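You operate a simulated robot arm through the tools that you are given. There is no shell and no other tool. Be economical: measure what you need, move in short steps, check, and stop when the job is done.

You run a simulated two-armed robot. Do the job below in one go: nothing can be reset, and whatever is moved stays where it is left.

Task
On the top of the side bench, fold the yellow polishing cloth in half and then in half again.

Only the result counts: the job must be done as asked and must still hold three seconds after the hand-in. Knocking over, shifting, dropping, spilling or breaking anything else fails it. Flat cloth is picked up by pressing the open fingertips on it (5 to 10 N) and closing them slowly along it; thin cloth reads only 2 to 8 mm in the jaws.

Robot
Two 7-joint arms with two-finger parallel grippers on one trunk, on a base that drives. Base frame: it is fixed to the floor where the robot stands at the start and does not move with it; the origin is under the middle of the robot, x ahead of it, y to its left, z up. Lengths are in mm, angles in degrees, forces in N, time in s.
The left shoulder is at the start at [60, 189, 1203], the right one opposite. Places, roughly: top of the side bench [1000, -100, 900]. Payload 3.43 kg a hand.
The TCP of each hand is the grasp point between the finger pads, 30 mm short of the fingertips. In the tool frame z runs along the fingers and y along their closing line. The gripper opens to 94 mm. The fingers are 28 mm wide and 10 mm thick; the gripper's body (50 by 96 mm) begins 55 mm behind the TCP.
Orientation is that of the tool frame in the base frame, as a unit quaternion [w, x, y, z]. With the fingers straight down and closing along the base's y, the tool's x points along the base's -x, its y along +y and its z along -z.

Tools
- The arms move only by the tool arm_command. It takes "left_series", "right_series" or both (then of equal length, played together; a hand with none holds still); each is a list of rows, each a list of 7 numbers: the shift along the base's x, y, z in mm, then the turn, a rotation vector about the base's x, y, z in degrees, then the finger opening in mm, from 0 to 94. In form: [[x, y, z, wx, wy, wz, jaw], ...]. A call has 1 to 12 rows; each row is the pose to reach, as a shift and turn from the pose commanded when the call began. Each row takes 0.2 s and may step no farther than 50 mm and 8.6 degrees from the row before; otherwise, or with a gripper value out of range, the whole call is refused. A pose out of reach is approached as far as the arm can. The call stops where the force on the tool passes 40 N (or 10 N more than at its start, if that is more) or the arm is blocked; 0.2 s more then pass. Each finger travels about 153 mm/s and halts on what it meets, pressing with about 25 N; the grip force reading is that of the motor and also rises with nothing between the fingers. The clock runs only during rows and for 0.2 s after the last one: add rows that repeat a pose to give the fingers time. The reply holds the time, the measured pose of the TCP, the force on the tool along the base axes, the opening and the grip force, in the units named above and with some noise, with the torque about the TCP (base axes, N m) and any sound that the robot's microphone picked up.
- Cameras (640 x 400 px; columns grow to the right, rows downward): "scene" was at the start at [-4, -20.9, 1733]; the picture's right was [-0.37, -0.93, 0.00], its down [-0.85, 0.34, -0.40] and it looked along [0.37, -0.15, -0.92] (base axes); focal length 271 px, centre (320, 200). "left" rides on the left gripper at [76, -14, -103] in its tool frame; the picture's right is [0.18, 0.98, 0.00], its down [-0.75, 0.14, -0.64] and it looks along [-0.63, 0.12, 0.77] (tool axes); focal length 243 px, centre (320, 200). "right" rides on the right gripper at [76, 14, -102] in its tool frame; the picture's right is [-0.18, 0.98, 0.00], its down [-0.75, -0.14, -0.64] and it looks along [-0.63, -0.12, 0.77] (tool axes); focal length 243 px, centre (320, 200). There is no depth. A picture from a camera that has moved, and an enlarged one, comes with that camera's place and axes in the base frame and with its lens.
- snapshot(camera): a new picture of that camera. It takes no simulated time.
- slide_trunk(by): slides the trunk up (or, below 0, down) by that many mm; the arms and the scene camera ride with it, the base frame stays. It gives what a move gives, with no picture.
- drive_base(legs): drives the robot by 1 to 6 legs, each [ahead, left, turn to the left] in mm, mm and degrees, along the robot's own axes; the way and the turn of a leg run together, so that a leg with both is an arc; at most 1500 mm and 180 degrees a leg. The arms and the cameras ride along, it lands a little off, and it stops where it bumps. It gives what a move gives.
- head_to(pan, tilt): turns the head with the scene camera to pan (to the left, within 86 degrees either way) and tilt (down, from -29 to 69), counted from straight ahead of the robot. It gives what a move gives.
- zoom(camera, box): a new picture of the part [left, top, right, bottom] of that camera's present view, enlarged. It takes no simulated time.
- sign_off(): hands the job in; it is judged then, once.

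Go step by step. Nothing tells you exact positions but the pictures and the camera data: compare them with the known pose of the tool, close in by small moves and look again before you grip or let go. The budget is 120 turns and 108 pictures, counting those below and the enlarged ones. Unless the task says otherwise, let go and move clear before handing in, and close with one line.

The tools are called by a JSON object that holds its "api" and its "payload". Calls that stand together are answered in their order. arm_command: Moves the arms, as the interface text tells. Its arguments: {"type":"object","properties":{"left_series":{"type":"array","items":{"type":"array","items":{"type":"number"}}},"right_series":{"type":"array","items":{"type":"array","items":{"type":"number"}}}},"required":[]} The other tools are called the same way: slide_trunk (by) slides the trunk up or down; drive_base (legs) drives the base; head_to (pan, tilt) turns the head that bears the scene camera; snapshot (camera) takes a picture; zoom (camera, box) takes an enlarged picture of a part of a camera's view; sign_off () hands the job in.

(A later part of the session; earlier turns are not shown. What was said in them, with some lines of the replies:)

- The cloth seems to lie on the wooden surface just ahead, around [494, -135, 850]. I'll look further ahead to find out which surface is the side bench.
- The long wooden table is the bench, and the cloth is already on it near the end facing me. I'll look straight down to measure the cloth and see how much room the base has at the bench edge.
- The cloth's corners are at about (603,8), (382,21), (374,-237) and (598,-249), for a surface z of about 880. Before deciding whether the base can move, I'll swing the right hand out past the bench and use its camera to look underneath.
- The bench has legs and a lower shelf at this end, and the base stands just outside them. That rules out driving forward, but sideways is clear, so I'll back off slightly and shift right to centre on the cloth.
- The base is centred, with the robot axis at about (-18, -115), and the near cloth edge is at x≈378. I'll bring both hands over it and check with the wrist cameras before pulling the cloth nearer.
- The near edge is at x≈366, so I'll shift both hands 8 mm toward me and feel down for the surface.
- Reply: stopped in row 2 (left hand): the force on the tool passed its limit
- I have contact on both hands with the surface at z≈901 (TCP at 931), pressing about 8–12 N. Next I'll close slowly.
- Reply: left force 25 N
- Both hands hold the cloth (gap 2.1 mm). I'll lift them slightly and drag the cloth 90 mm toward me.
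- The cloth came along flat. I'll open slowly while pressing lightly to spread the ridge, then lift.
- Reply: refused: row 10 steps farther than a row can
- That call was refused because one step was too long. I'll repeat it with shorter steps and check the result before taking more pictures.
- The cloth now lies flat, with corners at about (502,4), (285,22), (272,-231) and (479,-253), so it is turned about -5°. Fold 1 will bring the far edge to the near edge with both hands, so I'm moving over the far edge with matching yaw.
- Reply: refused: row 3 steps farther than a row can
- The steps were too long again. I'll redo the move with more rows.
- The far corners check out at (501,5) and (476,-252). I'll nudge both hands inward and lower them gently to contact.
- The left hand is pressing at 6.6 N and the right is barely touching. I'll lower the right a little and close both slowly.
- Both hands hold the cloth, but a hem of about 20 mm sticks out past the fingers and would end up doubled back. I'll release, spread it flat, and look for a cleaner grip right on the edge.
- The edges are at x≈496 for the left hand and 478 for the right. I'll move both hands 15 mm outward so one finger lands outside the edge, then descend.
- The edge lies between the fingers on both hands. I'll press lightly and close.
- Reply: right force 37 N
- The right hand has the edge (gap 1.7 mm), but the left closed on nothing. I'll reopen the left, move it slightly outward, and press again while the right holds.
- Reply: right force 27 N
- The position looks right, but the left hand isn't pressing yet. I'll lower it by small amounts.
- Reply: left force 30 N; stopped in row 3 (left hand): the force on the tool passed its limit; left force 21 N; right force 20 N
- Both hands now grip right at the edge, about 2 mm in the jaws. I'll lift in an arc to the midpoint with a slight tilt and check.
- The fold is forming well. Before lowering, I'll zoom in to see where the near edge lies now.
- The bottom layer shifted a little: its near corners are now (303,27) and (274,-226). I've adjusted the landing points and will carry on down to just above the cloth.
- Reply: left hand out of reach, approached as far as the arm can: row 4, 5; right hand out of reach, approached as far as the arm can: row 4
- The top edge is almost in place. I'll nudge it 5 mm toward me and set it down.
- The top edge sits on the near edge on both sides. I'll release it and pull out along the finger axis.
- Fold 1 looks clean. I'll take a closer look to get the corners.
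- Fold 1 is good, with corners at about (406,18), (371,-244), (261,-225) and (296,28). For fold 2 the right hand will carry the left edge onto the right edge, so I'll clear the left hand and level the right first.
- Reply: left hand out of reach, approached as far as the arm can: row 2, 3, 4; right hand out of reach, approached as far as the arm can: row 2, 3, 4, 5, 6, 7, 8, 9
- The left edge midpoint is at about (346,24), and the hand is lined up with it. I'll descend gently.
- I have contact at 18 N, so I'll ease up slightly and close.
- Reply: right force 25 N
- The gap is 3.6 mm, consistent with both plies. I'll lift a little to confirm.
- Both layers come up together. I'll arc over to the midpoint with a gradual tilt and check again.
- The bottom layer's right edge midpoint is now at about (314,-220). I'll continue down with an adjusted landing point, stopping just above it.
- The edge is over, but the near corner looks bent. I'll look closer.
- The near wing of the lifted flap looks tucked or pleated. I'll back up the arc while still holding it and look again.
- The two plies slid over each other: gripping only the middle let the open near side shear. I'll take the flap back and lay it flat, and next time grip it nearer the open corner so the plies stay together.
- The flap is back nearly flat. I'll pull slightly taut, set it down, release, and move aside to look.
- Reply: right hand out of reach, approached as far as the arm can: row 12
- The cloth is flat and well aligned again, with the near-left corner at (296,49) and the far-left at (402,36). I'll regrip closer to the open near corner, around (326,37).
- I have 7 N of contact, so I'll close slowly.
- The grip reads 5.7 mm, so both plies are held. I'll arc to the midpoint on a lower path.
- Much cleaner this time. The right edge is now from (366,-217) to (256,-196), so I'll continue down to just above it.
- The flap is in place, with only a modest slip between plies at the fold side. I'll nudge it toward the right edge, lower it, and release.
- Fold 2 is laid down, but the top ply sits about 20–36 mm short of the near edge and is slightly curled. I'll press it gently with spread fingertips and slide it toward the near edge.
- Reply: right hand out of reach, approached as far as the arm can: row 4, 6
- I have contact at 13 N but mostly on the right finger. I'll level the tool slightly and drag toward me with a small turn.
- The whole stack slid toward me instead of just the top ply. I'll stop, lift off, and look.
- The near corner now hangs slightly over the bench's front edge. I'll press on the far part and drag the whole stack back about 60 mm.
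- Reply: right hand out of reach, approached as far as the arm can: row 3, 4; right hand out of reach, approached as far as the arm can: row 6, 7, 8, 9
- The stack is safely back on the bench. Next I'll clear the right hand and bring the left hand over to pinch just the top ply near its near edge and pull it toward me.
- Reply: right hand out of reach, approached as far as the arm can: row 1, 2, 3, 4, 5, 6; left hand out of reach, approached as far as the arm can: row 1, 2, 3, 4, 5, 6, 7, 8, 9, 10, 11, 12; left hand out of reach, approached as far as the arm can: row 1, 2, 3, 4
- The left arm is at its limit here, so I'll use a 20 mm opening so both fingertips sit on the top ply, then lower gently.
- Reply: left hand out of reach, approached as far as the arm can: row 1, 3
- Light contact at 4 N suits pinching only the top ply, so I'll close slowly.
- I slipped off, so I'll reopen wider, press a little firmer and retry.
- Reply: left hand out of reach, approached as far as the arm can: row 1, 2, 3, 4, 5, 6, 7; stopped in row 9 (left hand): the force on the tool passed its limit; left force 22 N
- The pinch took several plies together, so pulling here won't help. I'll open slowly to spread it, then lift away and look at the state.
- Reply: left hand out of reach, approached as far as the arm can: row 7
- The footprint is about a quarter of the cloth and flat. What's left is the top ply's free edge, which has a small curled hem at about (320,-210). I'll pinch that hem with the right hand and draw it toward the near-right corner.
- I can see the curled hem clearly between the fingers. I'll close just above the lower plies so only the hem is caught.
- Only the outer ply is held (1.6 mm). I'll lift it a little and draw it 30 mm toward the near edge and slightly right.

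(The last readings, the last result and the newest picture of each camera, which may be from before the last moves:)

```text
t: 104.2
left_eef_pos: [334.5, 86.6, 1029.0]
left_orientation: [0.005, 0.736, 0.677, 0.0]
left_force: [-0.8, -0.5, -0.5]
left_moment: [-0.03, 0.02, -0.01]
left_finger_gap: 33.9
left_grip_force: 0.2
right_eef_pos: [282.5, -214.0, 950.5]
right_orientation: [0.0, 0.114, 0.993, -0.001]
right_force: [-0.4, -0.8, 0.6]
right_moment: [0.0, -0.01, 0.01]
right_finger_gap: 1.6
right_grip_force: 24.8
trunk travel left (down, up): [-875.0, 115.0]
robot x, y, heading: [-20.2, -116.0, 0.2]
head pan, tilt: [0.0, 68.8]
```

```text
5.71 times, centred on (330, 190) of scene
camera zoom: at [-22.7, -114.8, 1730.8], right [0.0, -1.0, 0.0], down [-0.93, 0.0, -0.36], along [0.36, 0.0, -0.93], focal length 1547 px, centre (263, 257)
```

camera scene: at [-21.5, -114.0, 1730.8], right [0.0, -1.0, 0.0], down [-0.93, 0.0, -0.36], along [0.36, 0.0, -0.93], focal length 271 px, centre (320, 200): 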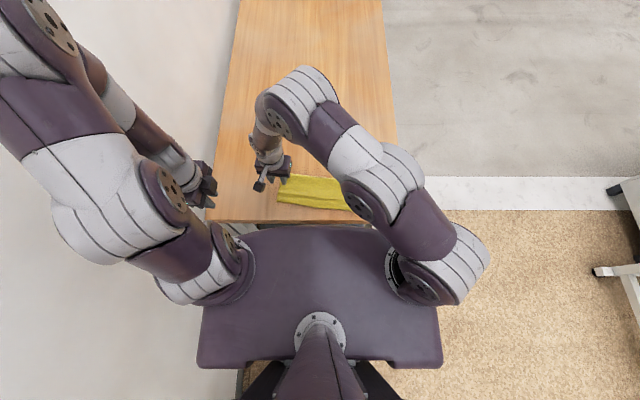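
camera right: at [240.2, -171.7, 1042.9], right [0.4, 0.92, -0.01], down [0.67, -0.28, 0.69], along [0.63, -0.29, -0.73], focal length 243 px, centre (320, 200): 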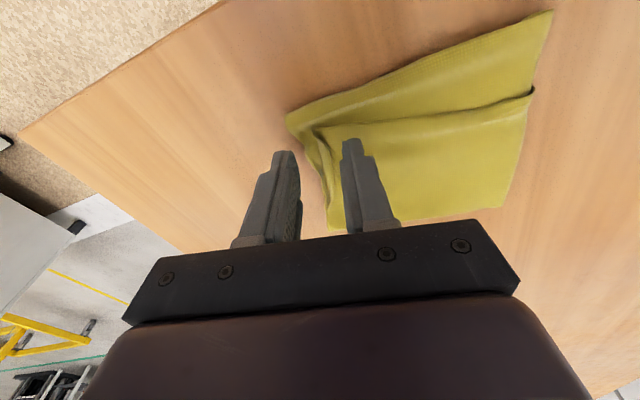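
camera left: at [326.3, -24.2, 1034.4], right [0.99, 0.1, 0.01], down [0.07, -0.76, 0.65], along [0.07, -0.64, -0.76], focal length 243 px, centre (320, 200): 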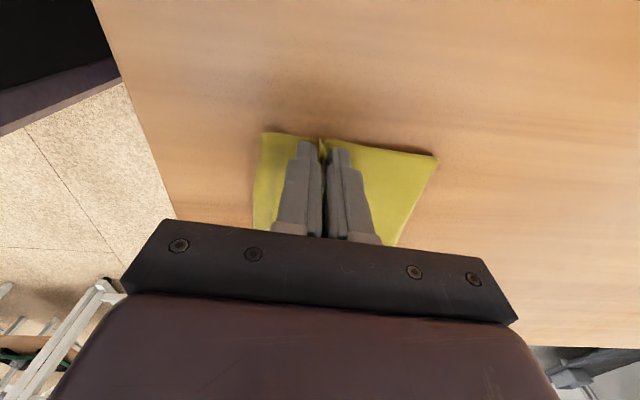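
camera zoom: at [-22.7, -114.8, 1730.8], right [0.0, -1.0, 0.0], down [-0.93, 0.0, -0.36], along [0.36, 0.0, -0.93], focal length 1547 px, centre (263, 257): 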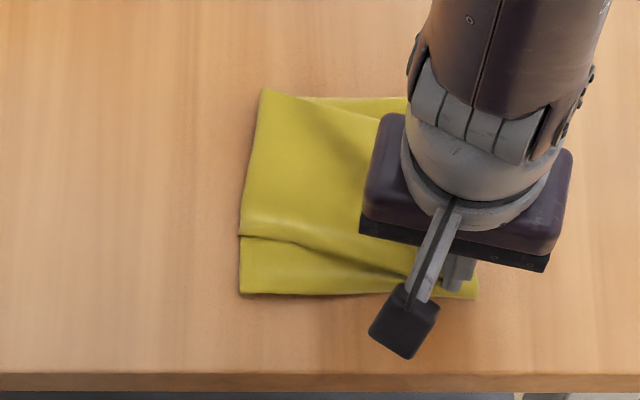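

The near-right corners now coincide. I'll set the ply down here, release gently, and lift clear.

{"api": "arm_command", "payload": {"right_series": [[-1, -1, -6, 0, 0, 0, 0], [-2, -2, -11, 0, 0, 0, 0], [-2, -2, -15, 0, 0, 0, 0], [-2, -2, -16, 0, 0, 0, 0], [-2, -2, -16, 0, 0, 0, 5], [-2, -2, -15, 0, 0, 0, 12], [-2, -2, -8, 0, 0, 0, 14], [-2, -2, 10, 0, 0, 0, 14], [-2, -10, 45, 0, 0, 0, 14], [-2, -45, 75, 0, 0, 0, 14], [-2, -90, 90, 0, 0, 0, 14]]}}

{"api": "zoom", "payload": {"camera": "scene", "box": [282, 155, 378, 225]}}

```text
t: 106.6
left_eef_pos: [335.5, 86.3, 1029.2]
left_orientation: [0.004, 0.736, 0.677, 0.001]
left_force: [-0.5, -0.1, 0.7]
left_moment: [0.01, 0.01, 0.0]
left_finger_gap: 34.1
left_grip_force: 0.1
right_eef_pos: [282.0, -304.3, 1040.0]
right_orientation: [-0.001, 0.114, 0.993, -0.001]
right_force: [-0.1, -0.1, 0.1]
right_moment: [0.05, 0.01, -0.02]
right_finger_gap: 13.9
right_grip_force: 0.1
trunk travel left (down, up): [-875.0, 115.0]
robot x, y, heading: [-18.0, -119.9, 0.2]
head pan, tilt: [0.0, 68.8]
```

```text
5.71 times, centred on (330, 190) of scene
camera zoom: at [-22.1, -117.2, 1730.8], right [0.0, -1.0, 0.0], down [-0.93, 0.0, -0.36], along [0.36, 0.0, -0.93], focal length 1547 px, centre (263, 257)
```

zoom: 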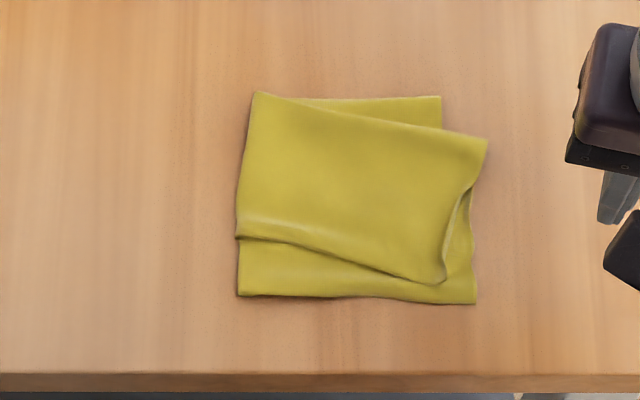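

The flap is skewed, with its far-right corner overshooting at about (374,-250) instead of (401,-224). I'll grip that folded corner with the right hand, lift it, and put it on the lower corner.

{"api": "arm_command", "payload": {"right_series": [[5, 0, 0, 0, 0, 7.5, 28], [10, 0, 0, 0, 0, 15, 28], [18, 5, 0, 0, 0, 22.5, 28], [26, 10, 0, 0, 0, 30, 28], [34, 15, 0, 0, 0, 37.5, 28], [42, 22, 0, 0, 0, 45, 28], [50, 30, 0, 0, 0, 52.5, 28], [60, 38, -10, 0, 0, 60, 28], [70, 46, -25, 0, 0, 67.5, 28], [80, 54, -45, 0, 0, 75, 28], [86, 62, -65, 0, 0, 82.5, 28], [90, 68, -88, 0, 0, 90, 28]]}}

{"api": "snapshot", "payload": {"camera": "right"}}

```text
t: 109.2
left_eef_pos: [336.1, 88.8, 1027.2]
left_orientation: [0.005, 0.736, 0.677, 0.0]
left_force: [-0.2, -0.2, 0.0]
left_moment: [0.01, 0.03, 0.02]
left_finger_gap: 34.0
left_grip_force: 0.0
right_eef_pos: [370.4, -236.8, 953.7]
right_orientation: [-0.001, -0.623, 0.782, -0.002]
right_force: [0.0, 0.1, -0.1]
right_moment: [-0.01, 0.02, 0.02]
right_finger_gap: 27.8
right_grip_force: 0.0
trunk travel left (down, up): [-875.0, 115.0]
robot x, y, heading: [-16.9, -111.3, 0.0]
head pan, tilt: [0.0, 68.8]
```

```text
18 pictures are left
camera right: at [339.7, -306.0, 1055.2], right [-0.92, 0.4, 0.0], down [0.3, 0.7, 0.64], along [0.26, 0.59, -0.77], focal length 243 px, centre (320, 200)
```

right: 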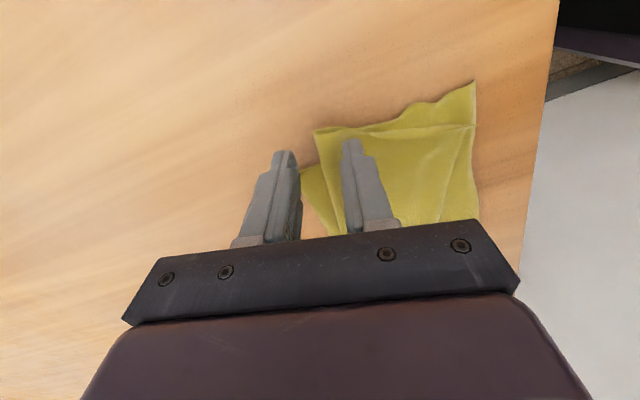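

{"api": "arm_command", "payload": {"right_series": [[-2, -4, -8, 0, 0, 0, 28], [-2, -4, -14, 0, 0, 0, 28], [-2, -4, -18, 0, 0, 0, 28], [-2, -4, -20, 0, 0, 0, 28], [-2, -4, -21.5, 0, 0, 0, 28]]}}

```text
t: 110.4
left_eef_pos: [334.7, 88.5, 1028.6]
left_orientation: [0.005, 0.736, 0.677, 0.0]
left_force: [-0.1, 0.5, 0.2]
left_moment: [-0.02, 0.0, -0.02]
left_finger_gap: 34.1
left_grip_force: 0.0
right_eef_pos: [368.3, -238.8, 930.8]
right_orientation: [0.002, -0.622, 0.783, -0.003]
right_force: [0.2, -1.0, 7.1]
right_moment: [0.07, 0.14, 0.03]
right_finger_gap: 27.4
right_grip_force: 0.0
trunk travel left (down, up): [-875.0, 115.0]
robot x, y, heading: [-19.1, -112.7, 0.2]
head pan, tilt: [0.0, 68.8]
```

{"api": "arm_command", "payload": {"right_series": [[0, 0, -0.2, 0, 0, 0, 26], [0, 0, -0.2, 0, 0, 0, 23], [0, 0, -0.2, 0, 0, 0, 20], [0, 0, -0.2, 0, 0, 0, 17], [0, 0, -0.2, 0, 0, 0, 14], [0, 0, -0.2, 0, 0, 0, 11], [0, 0, -0.2, 0, 0, 0, 8], [0, 0, -0.2, 0, 0, 0, 5], [0, 0, -0.2, 0, 0, 0, 2], [0, 0, -0.2, 0, 0, 0, 0], [0, 0, -0.2, 0, 0, 0, 0]]}}

{"api": "zoom", "payload": {"camera": "right", "box": [220, 40, 500, 240]}}

```text
t: 112.8
left_eef_pos: [334.5, 87.3, 1029.4]
left_orientation: [0.006, 0.736, 0.677, 0.0]
left_force: [0.0, 0.1, 0.4]
left_moment: [-0.03, 0.04, -0.01]
left_finger_gap: 34.0
left_grip_force: 0.0
right_eef_pos: [368.6, -239.1, 930.5]
right_orientation: [0.0, -0.622, 0.783, -0.002]
right_force: [2.2, -0.2, 19.9]
right_moment: [0.16, 0.01, 0.0]
right_finger_gap: 1.8
right_grip_force: 24.8
trunk travel left (down, up): [-875.0, 115.0]
robot x, y, heading: [-20.9, -116.2, 0.4]
head pan, tilt: [0.0, 68.8]
```

```text
2.00 times, centred on (360, 140) of right
camera zoom: at [337.0, -308.9, 1033.3], right [-0.92, 0.4, 0.0], down [0.31, 0.7, 0.64], along [0.26, 0.59, -0.77], focal length 485 px, centre (240, 320)
```

zoom: 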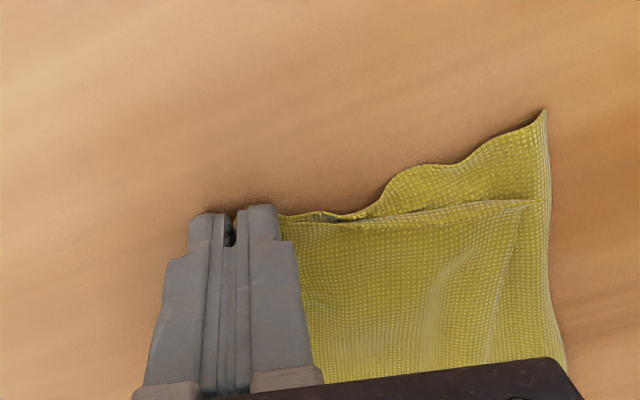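

The folded corner is held. I'll lift it and move it by (+27, +30) onto the lower corner.

{"api": "arm_command", "payload": {"right_series": [[0, 2, 10, 0, 0, 0, 0], [2, 5, 22, 0, 0, 0, 0], [8, 10, 34, 0, 0, 0, 0], [14, 16, 40, 0, 0, 0, 0], [20, 22, 40, 0, 0, 0, 0], [25, 28, 34, 0, 0, 0, 0], [27, 31, 24, 0, 0, 0, 0], [27, 31, 14, 0, 0, 0, 0]]}}

{"api": "zoom", "payload": {"camera": "scene", "box": [282, 155, 378, 225]}}

```text
t: 114.6
left_eef_pos: [335.0, 89.3, 1027.4]
left_orientation: [0.005, 0.736, 0.677, 0.0]
left_force: [-1.0, -0.3, 0.2]
left_moment: [0.0, 0.01, 0.02]
left_finger_gap: 34.3
left_grip_force: 0.0
right_eef_pos: [395.8, -210.3, 945.4]
right_orientation: [0.0, -0.622, 0.783, -0.002]
right_force: [-0.1, -0.6, -0.2]
right_moment: [-0.03, 0.02, -0.01]
right_finger_gap: 1.8
right_grip_force: 24.8
trunk travel left (down, up): [-875.0, 115.0]
robot x, y, heading: [-17.1, -115.9, 0.1]
head pan, tilt: [0.0, 68.8]
```

```text
5.71 times, centred on (330, 190) of scene
camera zoom: at [-22.3, -114.8, 1730.8], right [0.0, -1.0, 0.0], down [-0.93, 0.0, -0.36], along [0.36, 0.0, -0.93], focal length 1547 px, centre (263, 257)
```

zoom: 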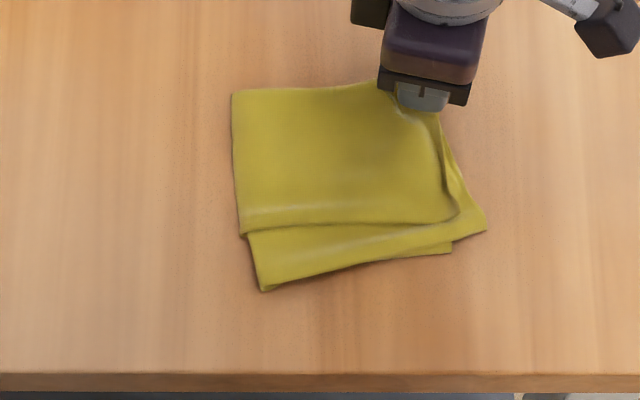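

The far corners now match and the fold side is square. I'll set this down, release, and check the near-right corner.

{"api": "arm_command", "payload": {"right_series": [[0, 0, -5, 0, 0, 0, 0], [0, 0, -9, 0, 0, 0, 0], [0, 0, -10, 0, 0, 0, 0], [0, 0, -10, 0, 0, 0, 6], [0, 0, -9.5, 0, 0, 0, 14], [0, 0, -9, 0, 0, 0, 22], [0, 0, 5, 0, 0, 0, 24], [0, -10, 40, 0, 0, 0, 24], [-10, -40, 70, 0, 0, 0, 24], [-30, -75, 80, 0, 0, 0, 24], [-50, -100, 80, 0, 0, 0, 24]]}}

{"api": "zoom", "payload": {"camera": "scene", "box": [294, 163, 366, 215]}}

```text
t: 117.0
left_eef_pos: [335.1, 88.0, 1028.1]
left_orientation: [0.005, 0.736, 0.677, 0.0]
left_force: [-0.5, -1.0, 0.2]
left_moment: [0.01, -0.01, -0.01]
left_finger_gap: 34.0
left_grip_force: 0.0
right_eef_pos: [343.2, -309.5, 1026.9]
right_orientation: [0.001, -0.623, 0.782, -0.002]
right_force: [-0.7, -0.1, -0.6]
right_moment: [-0.01, 0.0, -0.01]
right_finger_gap: 24.0
right_grip_force: 0.0
trunk travel left (down, up): [-875.0, 115.0]
robot x, y, heading: [-22.2, -112.9, 0.3]
head pan, tilt: [0.0, 68.8]
```

```text
7.69 times, centred on (330, 189) of scene
camera zoom: at [-23.0, -115.5, 1730.8], right [0.0, -1.0, 0.0], down [-0.93, 0.0, -0.36], along [0.36, 0.0, -0.93], focal length 2082 px, centre (243, 285)
```

zoom: 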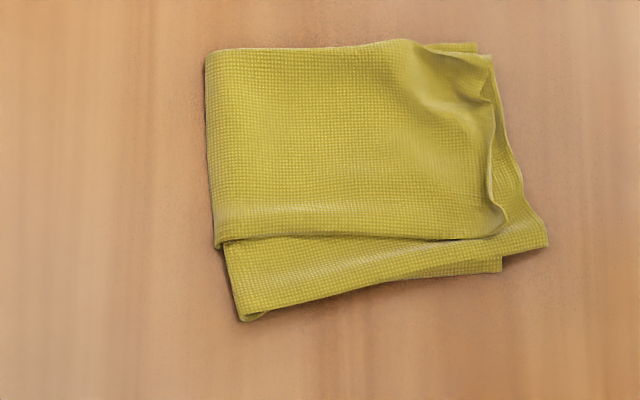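

The bundle is compact now, about a quarter of the original area, with all four cloth corners clustered at the near right. I'll pat down the small rumple at the far-right corner.

{"api": "arm_command", "payload": {"right_series": [[15, 30, 0, 0, 0, 0, 40], [30, 60, -5, 0, 0, 0, 50], [42, 85, -20, 0, 0, 0, 50], [47, 97, -45, 0, 0, 0, 50], [47, 99, -70, 0, 0, 0, 50], [47, 99, -84, 0, 0, 0, 50], [47, 99, -90, 0, 0, 0, 50], [47, 99, -93, 0, 0, 0, 50], [47, 99, -94, 0, 0, 0, 50]]}}

```text
t: 119.0
left_eef_pos: [334.0, 88.3, 1028.6]
left_orientation: [0.006, 0.736, 0.677, 0.001]
left_force: [0.8, -0.8, -0.2]
left_moment: [-0.02, 0.02, -0.03]
left_finger_gap: 34.2
left_grip_force: 0.1
right_eef_pos: [392.1, -209.9, 932.6]
right_orientation: [0.001, -0.622, 0.783, -0.002]
right_force: [1.4, -0.8, 11.8]
right_moment: [-0.06, 0.32, 0.05]
right_finger_gap: 49.3
right_grip_force: 0.1
trunk travel left (down, up): [-875.0, 115.0]
robot x, y, heading: [-20.3, -117.5, 0.1]
head pan, tilt: [0.0, 68.8]
```

It's pressed at 12 N. I'll lift straight up, clear the hand, and check.

{"api": "arm_command", "payload": {"right_series": [[0, 0, 5, 0, 0, 0, 50], [0, 0, 25, 0, 0, 0, 50], [0, 0, 60, 0, 0, 0, 50], [0, -30, 90, 0, 0, 0, 50], [-10, -70, 100, 0, 0, 0, 50], [-20, -110, 110, 0, 0, 0, 50]]}}

{"api": "zoom", "payload": {"camera": "scene", "box": [294, 163, 366, 215]}}

```text
t: 120.4
left_eef_pos: [334.5, 87.7, 1028.4]
left_orientation: [0.004, 0.737, 0.676, 0.001]
left_force: [0.4, 0.4, 0.6]
left_moment: [0.01, 0.01, 0.0]
left_finger_gap: 34.1
left_grip_force: 0.1
right_eef_pos: [371.9, -320.4, 1041.4]
right_orientation: [0.0, -0.623, 0.782, -0.002]
right_force: [-0.5, 0.0, 0.3]
right_moment: [0.03, -0.01, -0.01]
right_finger_gap: 49.9
right_grip_force: 0.0
trunk travel left (down, up): [-875.0, 115.0]
robot x, y, heading: [-20.0, -118.3, 0.3]
head pan, tilt: [0.0, 68.8]
```

```text
7.69 times, centred on (330, 189) of scene
camera zoom: at [-23.1, -116.0, 1730.8], right [0.0, -1.0, 0.0], down [-0.93, 0.0, -0.36], along [0.36, 0.0, -0.93], focal length 2082 px, centre (243, 285)
```

zoom: 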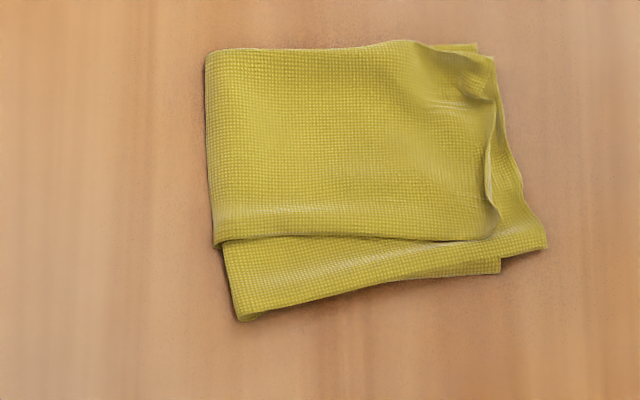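

The cloth lies flat on the bench, folded in half and in half again, and both hands are clear. I'll hand it in.

{"api": "sign_off", "payload": {}}

```text
The job is handed in.
```

The yellow cloth is folded in half and in half again on the side bench, at about a quarter of its size. The layers aren't perfectly even: one pair sticks out by about 35 mm at the near-left corner. I slid the cloth around on the bench while folding, and both hands ended clear with nothing else moved.
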